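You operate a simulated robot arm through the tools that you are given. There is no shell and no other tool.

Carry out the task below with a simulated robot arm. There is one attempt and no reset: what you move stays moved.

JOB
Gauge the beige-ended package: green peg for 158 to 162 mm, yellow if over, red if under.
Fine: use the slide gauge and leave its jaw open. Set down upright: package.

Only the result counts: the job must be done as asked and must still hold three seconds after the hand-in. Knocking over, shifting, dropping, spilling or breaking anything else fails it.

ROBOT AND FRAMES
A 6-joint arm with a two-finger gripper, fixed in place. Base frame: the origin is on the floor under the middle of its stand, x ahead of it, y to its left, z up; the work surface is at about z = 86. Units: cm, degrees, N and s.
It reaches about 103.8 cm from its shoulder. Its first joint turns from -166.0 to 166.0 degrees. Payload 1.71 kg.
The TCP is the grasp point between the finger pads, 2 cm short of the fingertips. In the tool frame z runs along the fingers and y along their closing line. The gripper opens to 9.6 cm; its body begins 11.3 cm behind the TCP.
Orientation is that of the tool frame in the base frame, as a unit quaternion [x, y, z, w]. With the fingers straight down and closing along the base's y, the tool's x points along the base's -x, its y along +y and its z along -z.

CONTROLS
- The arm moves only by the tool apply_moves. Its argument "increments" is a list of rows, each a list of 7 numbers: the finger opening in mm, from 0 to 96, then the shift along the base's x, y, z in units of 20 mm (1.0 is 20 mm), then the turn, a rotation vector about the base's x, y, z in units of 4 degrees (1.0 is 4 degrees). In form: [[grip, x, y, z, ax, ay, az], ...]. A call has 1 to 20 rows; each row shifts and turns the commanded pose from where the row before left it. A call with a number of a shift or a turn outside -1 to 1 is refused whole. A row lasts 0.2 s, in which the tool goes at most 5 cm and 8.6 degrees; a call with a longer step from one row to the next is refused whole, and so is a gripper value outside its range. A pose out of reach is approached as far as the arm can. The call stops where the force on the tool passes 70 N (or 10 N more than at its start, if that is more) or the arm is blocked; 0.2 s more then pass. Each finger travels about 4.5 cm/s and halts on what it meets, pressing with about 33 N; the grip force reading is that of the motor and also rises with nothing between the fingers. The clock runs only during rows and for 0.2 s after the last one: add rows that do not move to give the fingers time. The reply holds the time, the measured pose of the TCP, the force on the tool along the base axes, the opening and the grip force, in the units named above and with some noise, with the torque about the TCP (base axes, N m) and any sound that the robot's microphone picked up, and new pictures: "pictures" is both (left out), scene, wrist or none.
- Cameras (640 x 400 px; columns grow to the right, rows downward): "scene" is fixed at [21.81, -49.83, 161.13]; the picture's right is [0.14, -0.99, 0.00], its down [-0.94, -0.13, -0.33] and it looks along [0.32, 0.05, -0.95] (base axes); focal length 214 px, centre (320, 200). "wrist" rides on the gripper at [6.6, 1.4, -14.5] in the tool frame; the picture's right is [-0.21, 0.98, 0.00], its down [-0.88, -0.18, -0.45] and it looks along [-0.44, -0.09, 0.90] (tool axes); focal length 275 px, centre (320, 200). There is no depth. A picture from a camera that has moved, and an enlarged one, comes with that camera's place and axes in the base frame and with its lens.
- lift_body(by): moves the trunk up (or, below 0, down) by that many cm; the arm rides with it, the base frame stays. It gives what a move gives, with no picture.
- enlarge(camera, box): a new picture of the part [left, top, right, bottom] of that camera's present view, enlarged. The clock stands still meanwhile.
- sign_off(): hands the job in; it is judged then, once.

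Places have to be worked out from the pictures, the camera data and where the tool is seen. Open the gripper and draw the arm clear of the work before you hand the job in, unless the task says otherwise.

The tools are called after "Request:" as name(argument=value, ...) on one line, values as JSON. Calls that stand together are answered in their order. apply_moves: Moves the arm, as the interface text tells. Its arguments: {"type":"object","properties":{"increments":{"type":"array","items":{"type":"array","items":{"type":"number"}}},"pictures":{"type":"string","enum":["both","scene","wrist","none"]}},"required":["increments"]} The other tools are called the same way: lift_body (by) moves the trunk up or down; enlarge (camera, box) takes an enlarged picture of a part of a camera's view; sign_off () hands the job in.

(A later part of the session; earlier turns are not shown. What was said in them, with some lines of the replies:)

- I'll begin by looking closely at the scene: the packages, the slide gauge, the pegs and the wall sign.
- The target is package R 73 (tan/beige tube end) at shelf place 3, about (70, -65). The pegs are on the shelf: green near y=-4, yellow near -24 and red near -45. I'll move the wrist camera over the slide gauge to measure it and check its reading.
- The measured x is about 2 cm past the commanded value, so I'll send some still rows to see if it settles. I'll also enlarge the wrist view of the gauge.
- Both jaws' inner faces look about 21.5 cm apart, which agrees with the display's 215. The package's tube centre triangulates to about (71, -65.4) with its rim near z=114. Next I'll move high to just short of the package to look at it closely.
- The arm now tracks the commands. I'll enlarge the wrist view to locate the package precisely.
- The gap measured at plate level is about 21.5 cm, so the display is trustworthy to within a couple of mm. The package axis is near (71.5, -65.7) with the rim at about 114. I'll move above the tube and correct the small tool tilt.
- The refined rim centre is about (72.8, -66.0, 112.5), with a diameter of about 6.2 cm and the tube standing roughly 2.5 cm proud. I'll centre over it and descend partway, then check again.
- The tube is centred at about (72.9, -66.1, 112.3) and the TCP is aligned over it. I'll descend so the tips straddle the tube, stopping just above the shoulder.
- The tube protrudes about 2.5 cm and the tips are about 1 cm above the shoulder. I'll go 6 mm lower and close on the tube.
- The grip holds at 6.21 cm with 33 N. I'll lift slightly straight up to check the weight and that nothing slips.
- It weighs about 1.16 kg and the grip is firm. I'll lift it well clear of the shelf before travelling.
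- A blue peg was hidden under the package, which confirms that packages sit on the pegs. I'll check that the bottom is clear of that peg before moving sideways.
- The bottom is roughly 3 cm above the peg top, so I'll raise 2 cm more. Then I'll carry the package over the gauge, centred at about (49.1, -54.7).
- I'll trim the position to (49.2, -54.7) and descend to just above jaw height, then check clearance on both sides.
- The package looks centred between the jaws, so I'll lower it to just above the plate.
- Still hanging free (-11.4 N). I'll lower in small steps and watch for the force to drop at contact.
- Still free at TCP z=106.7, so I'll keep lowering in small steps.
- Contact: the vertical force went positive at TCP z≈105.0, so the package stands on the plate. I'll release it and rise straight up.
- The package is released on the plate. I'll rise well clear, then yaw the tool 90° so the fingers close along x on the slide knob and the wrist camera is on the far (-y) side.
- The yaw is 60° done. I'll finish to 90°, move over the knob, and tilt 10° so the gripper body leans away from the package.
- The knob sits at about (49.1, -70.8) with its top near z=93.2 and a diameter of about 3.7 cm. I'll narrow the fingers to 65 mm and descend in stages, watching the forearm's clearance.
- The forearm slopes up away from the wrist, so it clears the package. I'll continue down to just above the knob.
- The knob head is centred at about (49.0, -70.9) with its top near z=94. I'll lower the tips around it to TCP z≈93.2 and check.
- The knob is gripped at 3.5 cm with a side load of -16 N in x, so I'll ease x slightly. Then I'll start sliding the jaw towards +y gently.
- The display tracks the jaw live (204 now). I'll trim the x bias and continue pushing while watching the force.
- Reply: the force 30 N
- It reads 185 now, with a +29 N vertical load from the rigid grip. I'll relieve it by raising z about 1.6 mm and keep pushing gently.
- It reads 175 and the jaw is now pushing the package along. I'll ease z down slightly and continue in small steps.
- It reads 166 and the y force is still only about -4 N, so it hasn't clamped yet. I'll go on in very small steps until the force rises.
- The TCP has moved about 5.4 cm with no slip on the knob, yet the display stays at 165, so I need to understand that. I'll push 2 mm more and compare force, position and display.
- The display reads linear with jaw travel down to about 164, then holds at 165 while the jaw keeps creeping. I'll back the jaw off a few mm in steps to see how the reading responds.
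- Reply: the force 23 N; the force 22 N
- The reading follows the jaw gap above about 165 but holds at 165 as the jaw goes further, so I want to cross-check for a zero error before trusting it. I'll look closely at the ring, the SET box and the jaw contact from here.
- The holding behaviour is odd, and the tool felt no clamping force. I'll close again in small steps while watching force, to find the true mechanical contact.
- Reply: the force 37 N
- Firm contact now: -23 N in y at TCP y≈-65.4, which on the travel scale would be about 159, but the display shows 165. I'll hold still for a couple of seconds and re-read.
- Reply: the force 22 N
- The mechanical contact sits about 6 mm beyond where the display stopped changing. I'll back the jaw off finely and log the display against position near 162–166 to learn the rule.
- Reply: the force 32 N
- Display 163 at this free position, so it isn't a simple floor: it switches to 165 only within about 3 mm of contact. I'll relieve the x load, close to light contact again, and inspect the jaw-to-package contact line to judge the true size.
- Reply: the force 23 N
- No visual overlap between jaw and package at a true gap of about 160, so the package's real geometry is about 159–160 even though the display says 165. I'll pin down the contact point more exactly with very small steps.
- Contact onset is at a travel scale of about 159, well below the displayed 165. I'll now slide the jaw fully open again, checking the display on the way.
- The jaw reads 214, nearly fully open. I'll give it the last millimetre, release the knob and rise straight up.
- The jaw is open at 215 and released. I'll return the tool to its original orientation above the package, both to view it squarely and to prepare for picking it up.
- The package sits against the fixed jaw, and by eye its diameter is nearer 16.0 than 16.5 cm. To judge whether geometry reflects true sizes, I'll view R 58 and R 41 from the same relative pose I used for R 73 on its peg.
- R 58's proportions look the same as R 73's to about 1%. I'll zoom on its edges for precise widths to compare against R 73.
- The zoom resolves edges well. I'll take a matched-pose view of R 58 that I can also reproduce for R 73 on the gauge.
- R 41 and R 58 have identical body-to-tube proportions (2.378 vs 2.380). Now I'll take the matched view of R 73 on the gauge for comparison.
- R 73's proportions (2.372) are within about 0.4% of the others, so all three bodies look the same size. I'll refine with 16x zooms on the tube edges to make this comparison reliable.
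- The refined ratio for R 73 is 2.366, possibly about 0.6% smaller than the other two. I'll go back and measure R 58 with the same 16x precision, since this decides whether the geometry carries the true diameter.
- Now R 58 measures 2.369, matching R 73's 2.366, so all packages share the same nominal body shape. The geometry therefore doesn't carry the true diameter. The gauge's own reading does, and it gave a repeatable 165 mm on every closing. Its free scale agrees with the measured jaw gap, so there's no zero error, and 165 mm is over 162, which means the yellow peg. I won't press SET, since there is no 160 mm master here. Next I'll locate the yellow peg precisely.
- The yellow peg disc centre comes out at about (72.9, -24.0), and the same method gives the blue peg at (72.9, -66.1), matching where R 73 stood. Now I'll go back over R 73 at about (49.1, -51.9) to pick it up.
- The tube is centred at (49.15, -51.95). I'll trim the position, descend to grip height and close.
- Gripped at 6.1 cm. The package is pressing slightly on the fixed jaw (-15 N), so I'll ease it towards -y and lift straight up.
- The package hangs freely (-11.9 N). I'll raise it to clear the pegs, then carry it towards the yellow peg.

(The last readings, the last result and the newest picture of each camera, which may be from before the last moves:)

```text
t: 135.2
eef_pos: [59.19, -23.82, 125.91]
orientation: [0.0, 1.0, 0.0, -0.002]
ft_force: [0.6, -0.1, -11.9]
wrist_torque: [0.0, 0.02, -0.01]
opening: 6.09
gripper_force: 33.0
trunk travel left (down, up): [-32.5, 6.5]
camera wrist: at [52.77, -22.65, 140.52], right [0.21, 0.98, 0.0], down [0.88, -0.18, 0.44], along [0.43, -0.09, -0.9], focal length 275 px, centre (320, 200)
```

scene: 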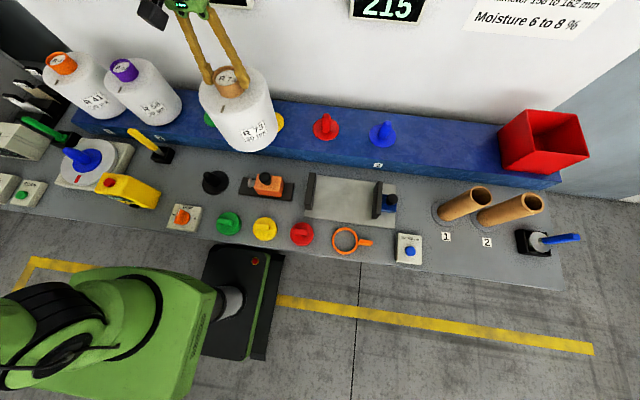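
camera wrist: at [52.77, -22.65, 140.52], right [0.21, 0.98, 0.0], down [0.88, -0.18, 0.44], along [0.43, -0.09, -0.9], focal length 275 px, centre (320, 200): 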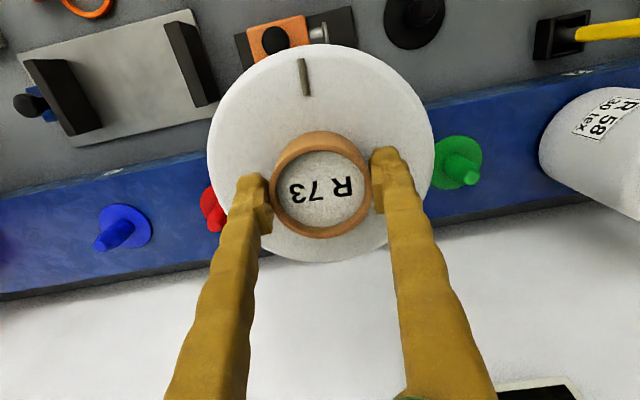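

The display still shows 215 (jaw open) and the package is steady. I'll extend over the yellow peg at (72.8, -24.0), keeping the bottom well above the peg tip.

Request:
apply_moves(increments=[[30, 0.2, -0.02, 0.1, 0, 0, 0], [30, 0.4, -0.02, 0.1, 0, 0, 0], [30, 0.6, -0.02, 0, 0, 0, 0], [30, 0.6, -0.03, 0, 0, 0, 0], [30, 0.6, 0, 0, 0, 0, 0], [30, 0.6, 0, 0, 0, 0, 0], [30, 0.6, 0, 0, 0, 0, 0], [30, 0.6, 0, 0, 0, 0, 0], [30, 0.6, 0, 0, 0, 0, 0], [30, 0.6, 0, 0, 0, 0, 0], [30, 0.6, 0, 0, 0, 0, 0], [30, 0.4, 0, 0, 0, 0, 0], [30, 0.3, 0, 0, 0, 0, 0], [30, 0.1, 0, 0, 0, 0, 0], [30, 0, 0, 0, 0, 0, 0], [30, 0, 0, 0, 0, 0, 0]], pictures="both")

Request:
enlarge(camera="scene", box=[190, 20, 350, 150])

```text
t: 138.6
eef_pos: [72.95, -24.27, 126.29]
orientation: [0.0, 1.0, 0.0, 0.0]
ft_force: [0.2, -0.7, -12.1]
wrist_torque: [0.0, 0.01, -0.02]
opening: 6.1
gripper_force: 33.3
trunk travel left (down, up): [-32.5, 6.5]
camera wrist: at [66.41, -22.96, 140.8], right [0.21, 0.98, 0.0], down [0.88, -0.18, 0.44], along [0.43, -0.09, -0.9], focal length 275 px, centre (320, 200)
```

scene: 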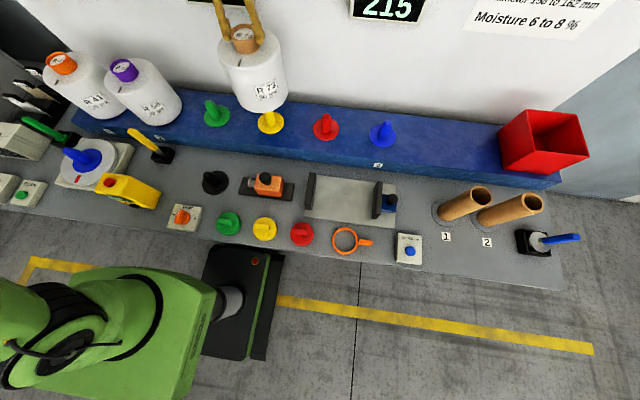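
wrist: 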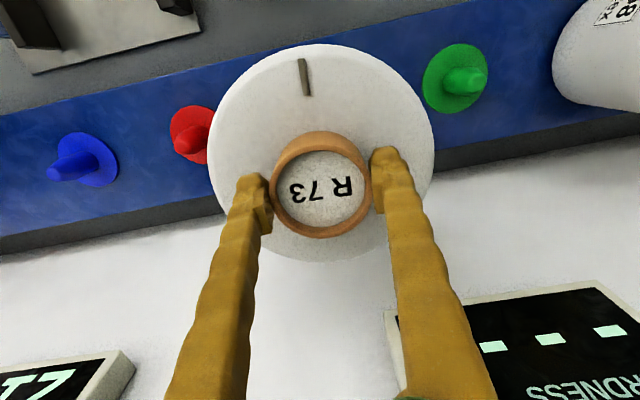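

```text
3.08 times, centred on (270, 85) of scene
camera zoom: at [21.81, -49.83, 161.13], right [0.14, -0.99, 0.0], down [-0.94, -0.13, -0.33], along [0.32, 0.05, -0.95], focal length 660 px, centre (474, 554)
```

zoom: 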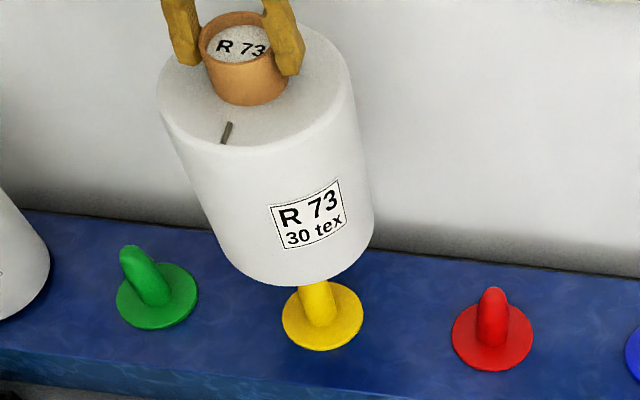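

Aligned to within 3 mm. I'll correct that and lower over the peg, watching for any contact force.

Request:
apply_moves(increments=[[30, -0.06, 0.13, 0, 0, 0, 0], [30, 0, 0, -0.3, 0, 0, 0], [30, 0, 0, -0.4, 0, 0, 0], [30, 0, 0, -0.4, 0, 0, 0], [30, 0, 0, -0.4, 0, 0, 0], [30, 0, 0, -0.4, 0, 0, 0], [30, 0, 0, -0.3, 0, 0, 0], [30, 0, 0, 0, 0, 0, 0]], pictures="scene")

Request:
enlarge(camera="scene", box=[190, 20, 350, 150])

```text
t: 140.4
eef_pos: [72.81, -24.01, 121.8]
orientation: [0.0, 1.0, 0.0, -0.001]
ft_force: [-0.2, -0.4, -12.1]
wrist_torque: [0.03, 0.05, -0.02]
opening: 6.11
gripper_force: 32.8
trunk travel left (down, up): [-32.5, 6.5]
```

scene: 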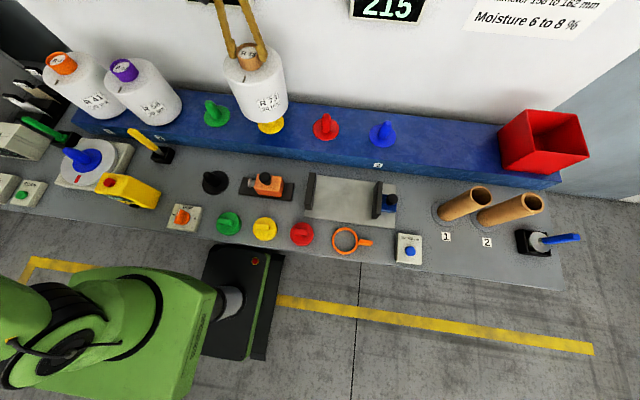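

```text
3.08 times, centred on (270, 85) of scene
camera zoom: at [21.81, -49.83, 161.13], right [0.14, -0.99, 0.0], down [-0.94, -0.13, -0.33], along [0.32, 0.05, -0.95], focal length 660 px, centre (474, 554)
```

zoom: 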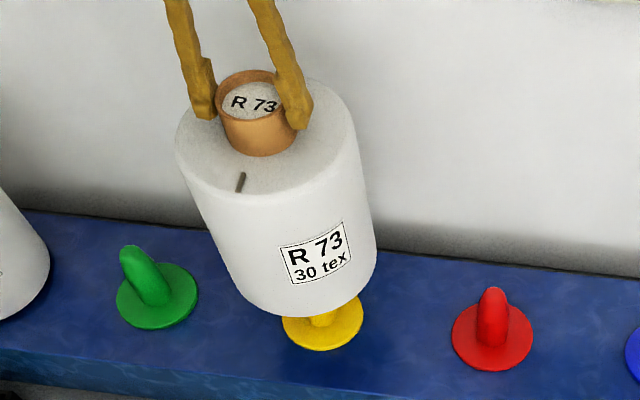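

Request:
apply_moves(increments=[[30, 0, 0, -0.2, 0, 0, 0], [30, 0, 0, -0.25, 0, 0, 0], [30, 0, 0, -0.25, 0, 0, 0], [30, 0, 0, -0.25, 0, 0, 0], [30, 0, 0, -0.25, 0, 0, 0], [30, 0, 0, 0, 0, 0, 0]], pictures="none")

Request:
apply_moves(increments=[[30, 0, 0, -0.25, 0, 0, 0], [30, 0, 0, -0.25, 0, 0, 0], [30, 0, 0, -0.25, 0, 0, 0], [30, 0, 0, -0.25, 0, 0, 0], [30, 0, 0, -0.25, 0, 0, 0], [30, 0, 0, 0, 0, 0, 0]], pictures="scene")

```text
t: 141.8
eef_pos: [72.8, -23.99, 119.45]
orientation: [0.001, 1.0, 0.001, -0.001]
ft_force: [0.2, -0.3, -11.4]
wrist_torque: [-0.04, 0.05, 0.03]
opening: 6.11
gripper_force: 32.8
trunk travel left (down, up): [-32.5, 6.5]
```

```text
t: 143.2
eef_pos: [72.92, -24.11, 116.95]
orientation: [0.0, 1.0, -0.001, -0.001]
ft_force: [-0.9, 0.2, -10.9]
wrist_torque: [0.02, 0.04, -0.01]
opening: 6.1
gripper_force: 33.0
trunk travel left (down, up): [-32.5, 6.5]
```

scene: 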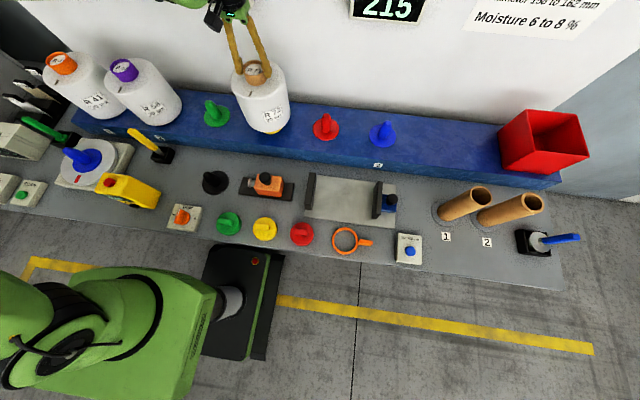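

The package is sliding over the peg with no contact forces. I'll continue down slowly.

Request:
apply_moves(increments=[[30, 0, 0, -0.25, 0, 0, 0], [30, 0, 0, -0.25, 0, 0, 0], [30, 0, 0, -0.25, 0, 0, 0], [30, 0, 0, -0.25, 0, 0, 0], [30, 0, 0, -0.25, 0, 0, 0], [30, 0, 0, -0.25, 0, 0, 0], [30, 0, 0, -0.2, 0, 0, 0], [30, 0, 0, 0, 0, 0, 0]], pictures="none")

```text
t: 145.0
eef_pos: [72.69, -23.95, 113.54]
orientation: [0.0, 1.0, 0.0, -0.001]
ft_force: [-0.5, 0.9, -12.1]
wrist_torque: [0.0, 0.03, -0.01]
opening: 6.06
gripper_force: 32.8
trunk travel left (down, up): [-32.5, 6.5]
```

Request:
apply_moves(increments=[[30, 0, 0, -0.1, 0, 0, 0], [30, 0, 0, -0.1, 0, 0, 0], [30, 0, 0, -0.1, 0, 0, 0], [30, 0, 0, -0.1, 0, 0, 0], [30, 0, 0, 0, 0, 0, 0]], pictures="none")

```text
t: 146.2
eef_pos: [72.88, -24.08, 112.83]
orientation: [0.0, 1.0, -0.001, 0.0]
ft_force: [5.7, -2.6, 7.8]
wrist_torque: [0.07, -0.22, -0.01]
opening: 6.11
gripper_force: 33.1
trunk travel left (down, up): [-32.5, 6.5]
```

Contact came at z≈112.8, slightly above the expected 112.5. I'll check with a picture and a small further press to see whether it's fully seated.

Request:
apply_moves(increments=[[30, 0, 0, -0.05, 0, 0, 0], [30, 0, 0, 0, 0, 0, 0], [30, 0, 0, 0, 0, 0, 0]], pictures="both")

Request:
enlarge(camera="scene", box=[200, 50, 330, 150])

```text
t: 147.0
eef_pos: [72.62, -23.91, 112.84]
orientation: [0.0, 1.0, -0.001, 0.0]
ft_force: [12.9, -6.4, 37.1]
wrist_torque: [-0.13, -0.22, 0.07]
opening: 6.1
gripper_force: 33.3
trunk travel left (down, up): [-32.5, 6.5]
camera wrist: at [66.12, -22.63, 127.38], right [0.21, 0.98, 0.0], down [0.88, -0.18, 0.45], along [0.44, -0.09, -0.9], focal length 275 px, centre (320, 200)
```

scene: 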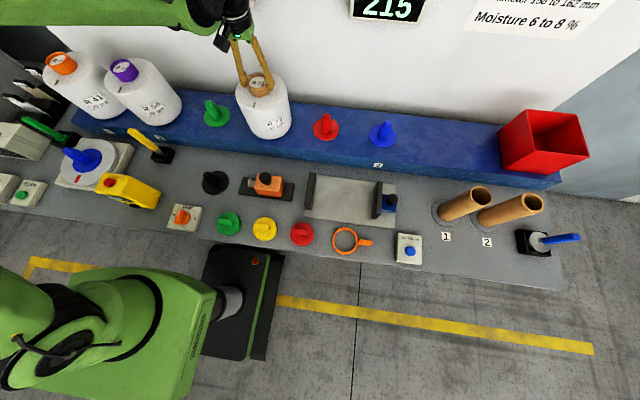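
wrist: 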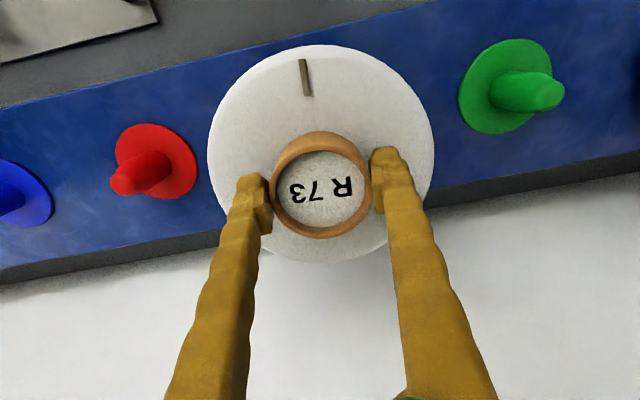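

```text
4.00 times, centred on (265, 100) of scene
camera zoom: at [21.81, -49.83, 161.13], right [0.14, -0.99, 0.0], down [-0.94, -0.13, -0.33], along [0.32, 0.05, -0.95], focal length 858 px, centre (540, 600)
```

zoom: 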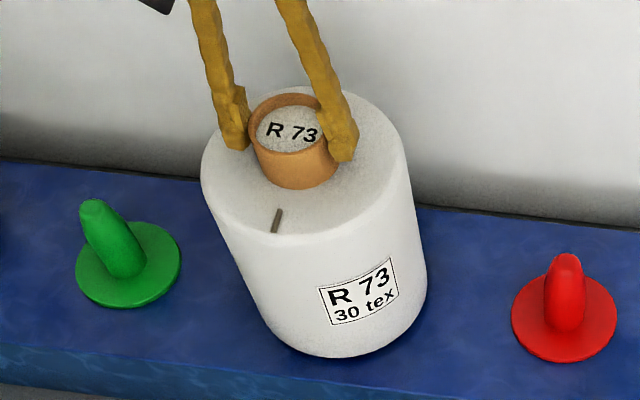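

It's firmly seated: 37 N with no further travel, and the bottom is visually at the disc. I'll take off the press and release the tube.

Request:
apply_moves(increments=[[30, 0, 0, 0.07, 0, 0, 0], [30, 0, 0, 0, 0, 0, 0], [58, 0, 0, 0, 0, 0, 0], [68, 0, 0, 0, 0, 0, 0], [85, 0, 0, 0, 0, 0, 0], [96, 0, 0, 0, 0, 0, 0], [96, 0, 0, 0, 0, 0, 0]], pictures="both")

```text
t: 148.6
eef_pos: [72.73, -23.95, 112.83]
orientation: [-0.001, 1.0, 0.0, 0.001]
ft_force: [-0.5, -0.2, -0.8]
wrist_torque: [0.01, -0.01, 0.02]
opening: 9.58
gripper_force: 0.0
trunk travel left (down, up): [-32.5, 6.5]
camera wrist: at [66.21, -22.63, 127.38], right [0.21, 0.98, 0.0], down [0.88, -0.18, 0.44], along [0.43, -0.09, -0.9], focal length 275 px, centre (320, 200)
```

scene: 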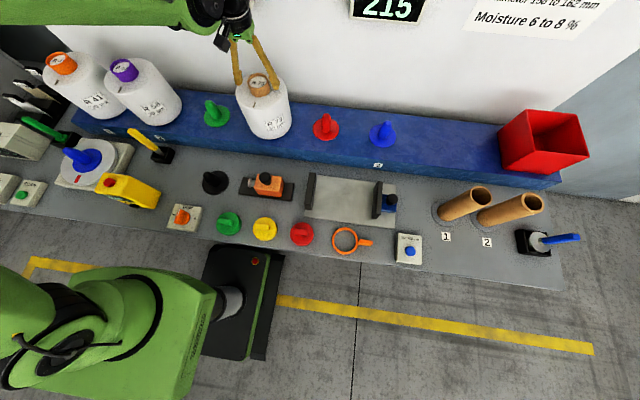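
wrist: 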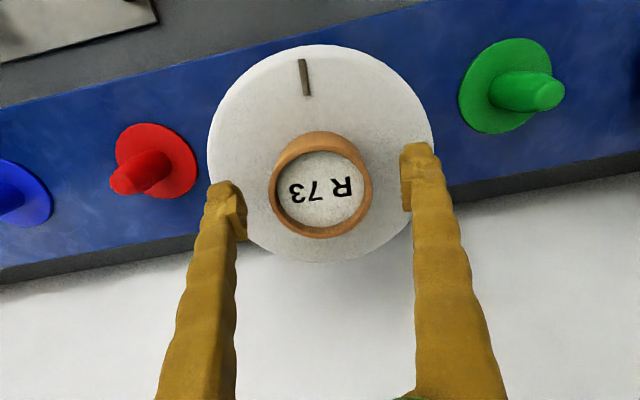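

Released, and the package stands upright on the yellow peg. I'll raise the gripper straight up and withdraw from the shelf.

Request:
apply_moves(increments=[[96, 0, 0, 0.3, 0, 0, 0], [96, 0, 0, 0.6, 0, 0, 0], [96, 0, 0, 0.8, 0, 0, 0], [96, 0, 0, 0.9, 0, 0, 0], [96, 0, 0, 0.9, 0, 0, 0], [96, 0, 0, 0.9, 0, 0, 0], [96, 0, 0, 0.9, 0, 0, 0], [96, 0, 0, 0.9, 0, 0, 0], [96, 0, 0, 0.9, 0, 0, 0], [96, -0.5, 0, 0.9, 0, 0, 0], [96, -0.8, 0, 0.5, 0, 0, 0], [96, -0.9, 0, 0.3, 0, 0, 0], [96, -0.9, 0, 0, 0, 0, 0], [96, -0.9, 0, 0, 0, 0, 0], [96, -0.9, 0, 0, 0, 0, 0], [96, -0.9, 0, 0, 0, 0, 0], [96, -0.9, 0, 0, 0, 0, 0], [96, -0.9, 0, 0, 0, 0, 0], [96, -0.9, 0, 0, 0, 0, 0], [96, -0.9, 0, 0, 0, 0, 0]], pictures="both")

Request:
enlarge(camera="scene", box=[180, 50, 420, 260])

Request:
enlarge(camera="wrist", box=[240, 150, 400, 300])

```text
t: 152.8
eef_pos: [53.95, -23.94, 130.61]
orientation: [-0.001, 1.0, 0.0, 0.0]
ft_force: [0.5, -0.9, 0.6]
wrist_torque: [0.01, -0.04, -0.02]
opening: 9.62
gripper_force: 0.0
trunk travel left (down, up): [-32.5, 6.5]
camera wrist: at [47.39, -22.54, 145.13], right [0.21, 0.98, 0.0], down [0.88, -0.18, 0.44], along [0.43, -0.09, -0.9], focal length 275 px, centre (320, 200)
```

scene: 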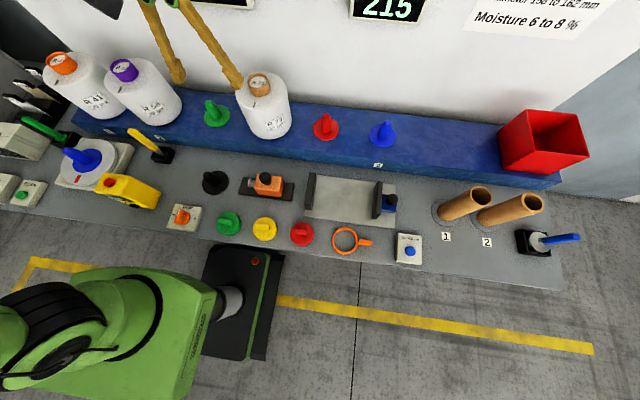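
wrist: 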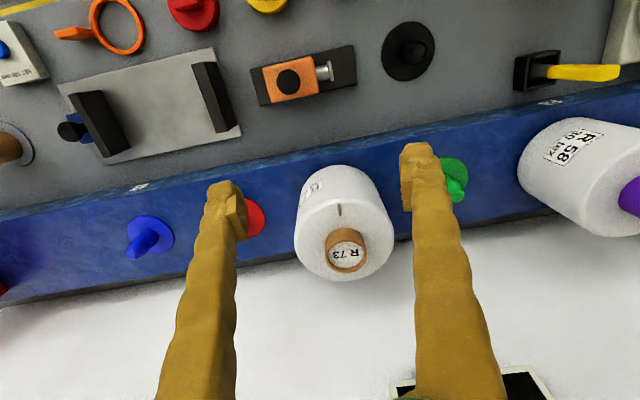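

```text
1.90 times, centred on (300, 155) of scene
camera zoom: at [21.81, -49.83, 161.13], right [0.14, -0.99, 0.0], down [-0.94, -0.13, -0.33], along [0.32, 0.05, -0.95], focal length 408 px, centre (358, 286)
```

zoom: 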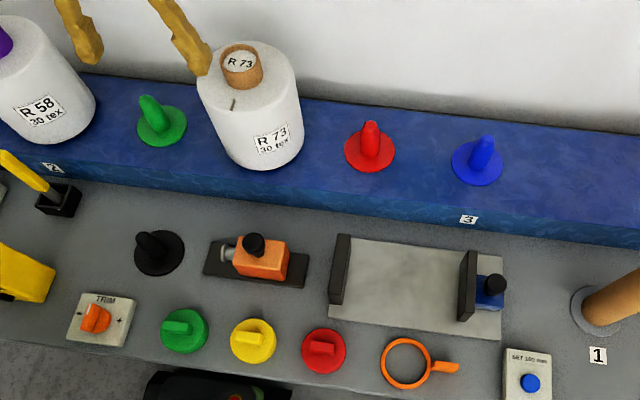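

```text
2.67 times, centred on (320, 225) of wrist
camera zoom: at [47.39, -22.54, 145.13], right [0.21, 0.98, 0.0], down [0.88, -0.18, 0.44], along [0.43, -0.09, -0.9], focal length 734 px, centre (320, 133)
```

zoom: 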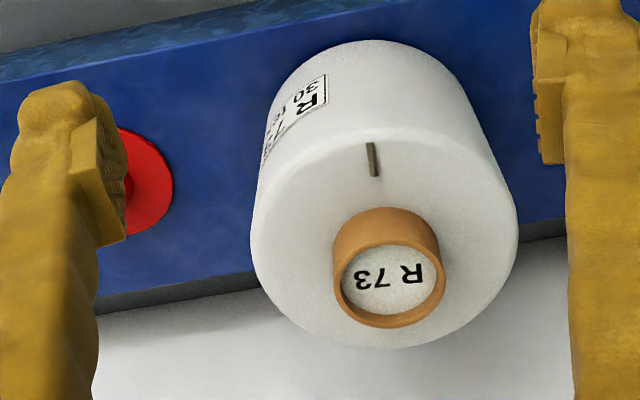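

R 73 stands upright on the yellow peg, the gauge jaw is open at 215, and everything else looks unmoved. I'll draw the arm further back to near its start pose before handing in.

Request:
apply_moves(increments=[[96, -0.6, -0.5, 0.4, 0, 0, 0], [96, -0.8, -0.8, 0.5, 0, 0, 0], [96, -0.8, -0.8, 0.5, 0, 0, 0], [96, -0.8, -0.8, 0.5, 0, 0, 0], [96, -0.8, -0.8, 0.5, 0, 0, 0], [96, -0.7, -0.8, 0.4, 0, 0, 0], [96, 0, -0.8, 0, 0, 0, 0], [96, 0, -0.8, 0, 0, 0, 0], [96, 0, -0.8, 0, 0, 0, 0], [96, 0, 0, 0, 0, 0, 0], [96, 0, 0, 0, 0, 0, 0], [96, 0, 0, 0, 0, 0, 0]], pictures="both")

Request:
enlarge(camera="scene", box=[180, 60, 420, 260])

```text
t: 155.4
eef_pos: [45.02, -37.73, 136.09]
orientation: [0.0, 1.0, 0.0, 0.0]
ft_force: [0.2, -0.2, 0.2]
wrist_torque: [-0.02, 0.02, 0.0]
opening: 9.61
gripper_force: 0.1
trunk travel left (down, up): [-32.5, 6.5]
camera wrist: at [38.39, -36.43, 150.57], right [0.21, 0.98, 0.0], down [0.88, -0.18, 0.44], along [0.43, -0.09, -0.9], focal length 275 px, centre (320, 200)
```

scene: 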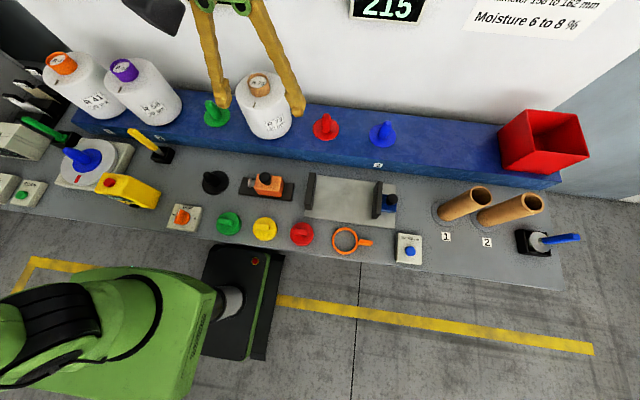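
wrist: 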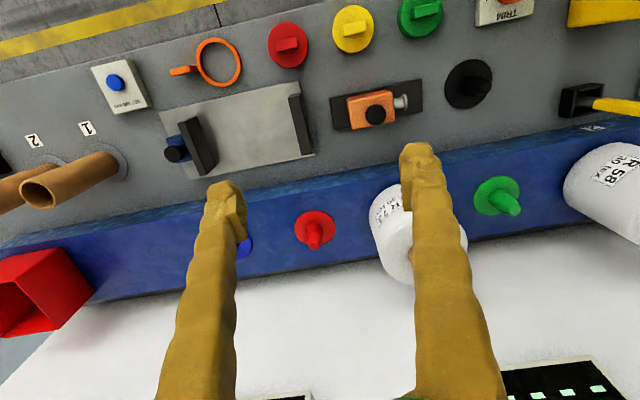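

```text
2.00 times, centred on (300, 160) of scene
camera zoom: at [21.81, -49.83, 161.13], right [0.14, -0.99, 0.0], down [-0.94, -0.13, -0.33], along [0.32, 0.05, -0.95], focal length 429 px, centre (360, 280)
```

zoom: 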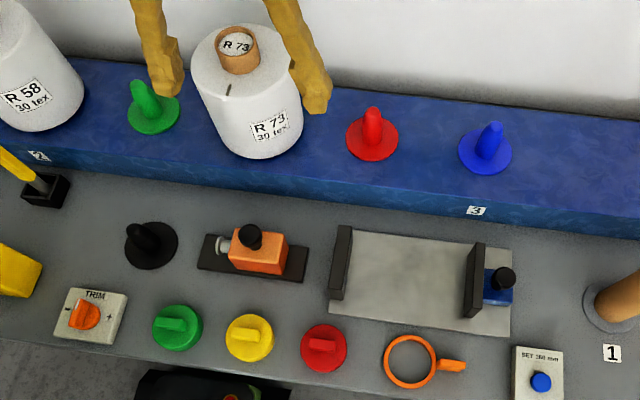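

The gauge gave a repeatable 165 mm, which is over 162. R 73 is upright on the yellow peg, the jaw is open, and the arm is clear with the gripper open. I'm handing the job in.

Request:
sign_off()

```text
The job is handed in.
```

I gauged the beige-ended package (R 73) at 165 mm, which is over 162, so I set it upright on the yellow peg. The job is handed in, but one doubt about that reading remains.

**The doubt:** the display switched to 165 about 3 mm before the jaw touched the package. By the jaw's own travel, the jaw met the package at about 159 mm. I trusted the 165 for three reasons:
- **Repeatable:** it came up on every closing.
- **Scale looks right:** the open reading of 215 mm agreed with the jaw gap I measured with the cameras.
- **Same body on all packages:** R 73 and R 58 matched to within 0.2% when measured closely, and R 41 looked the same. I took this to mean the visible body does not show each package's true diameter.

If the gauge was instead reading about 5 mm high on packages, the right peg would be green. I saw no 160 mm reference piece to check it against, so I did not press the SET 160 mm button.

**Final state:** the gauge jaw is open again at 215 mm. The gripper is open and the arm is back near its starting position. Nothing else looked moved in the last pictures.
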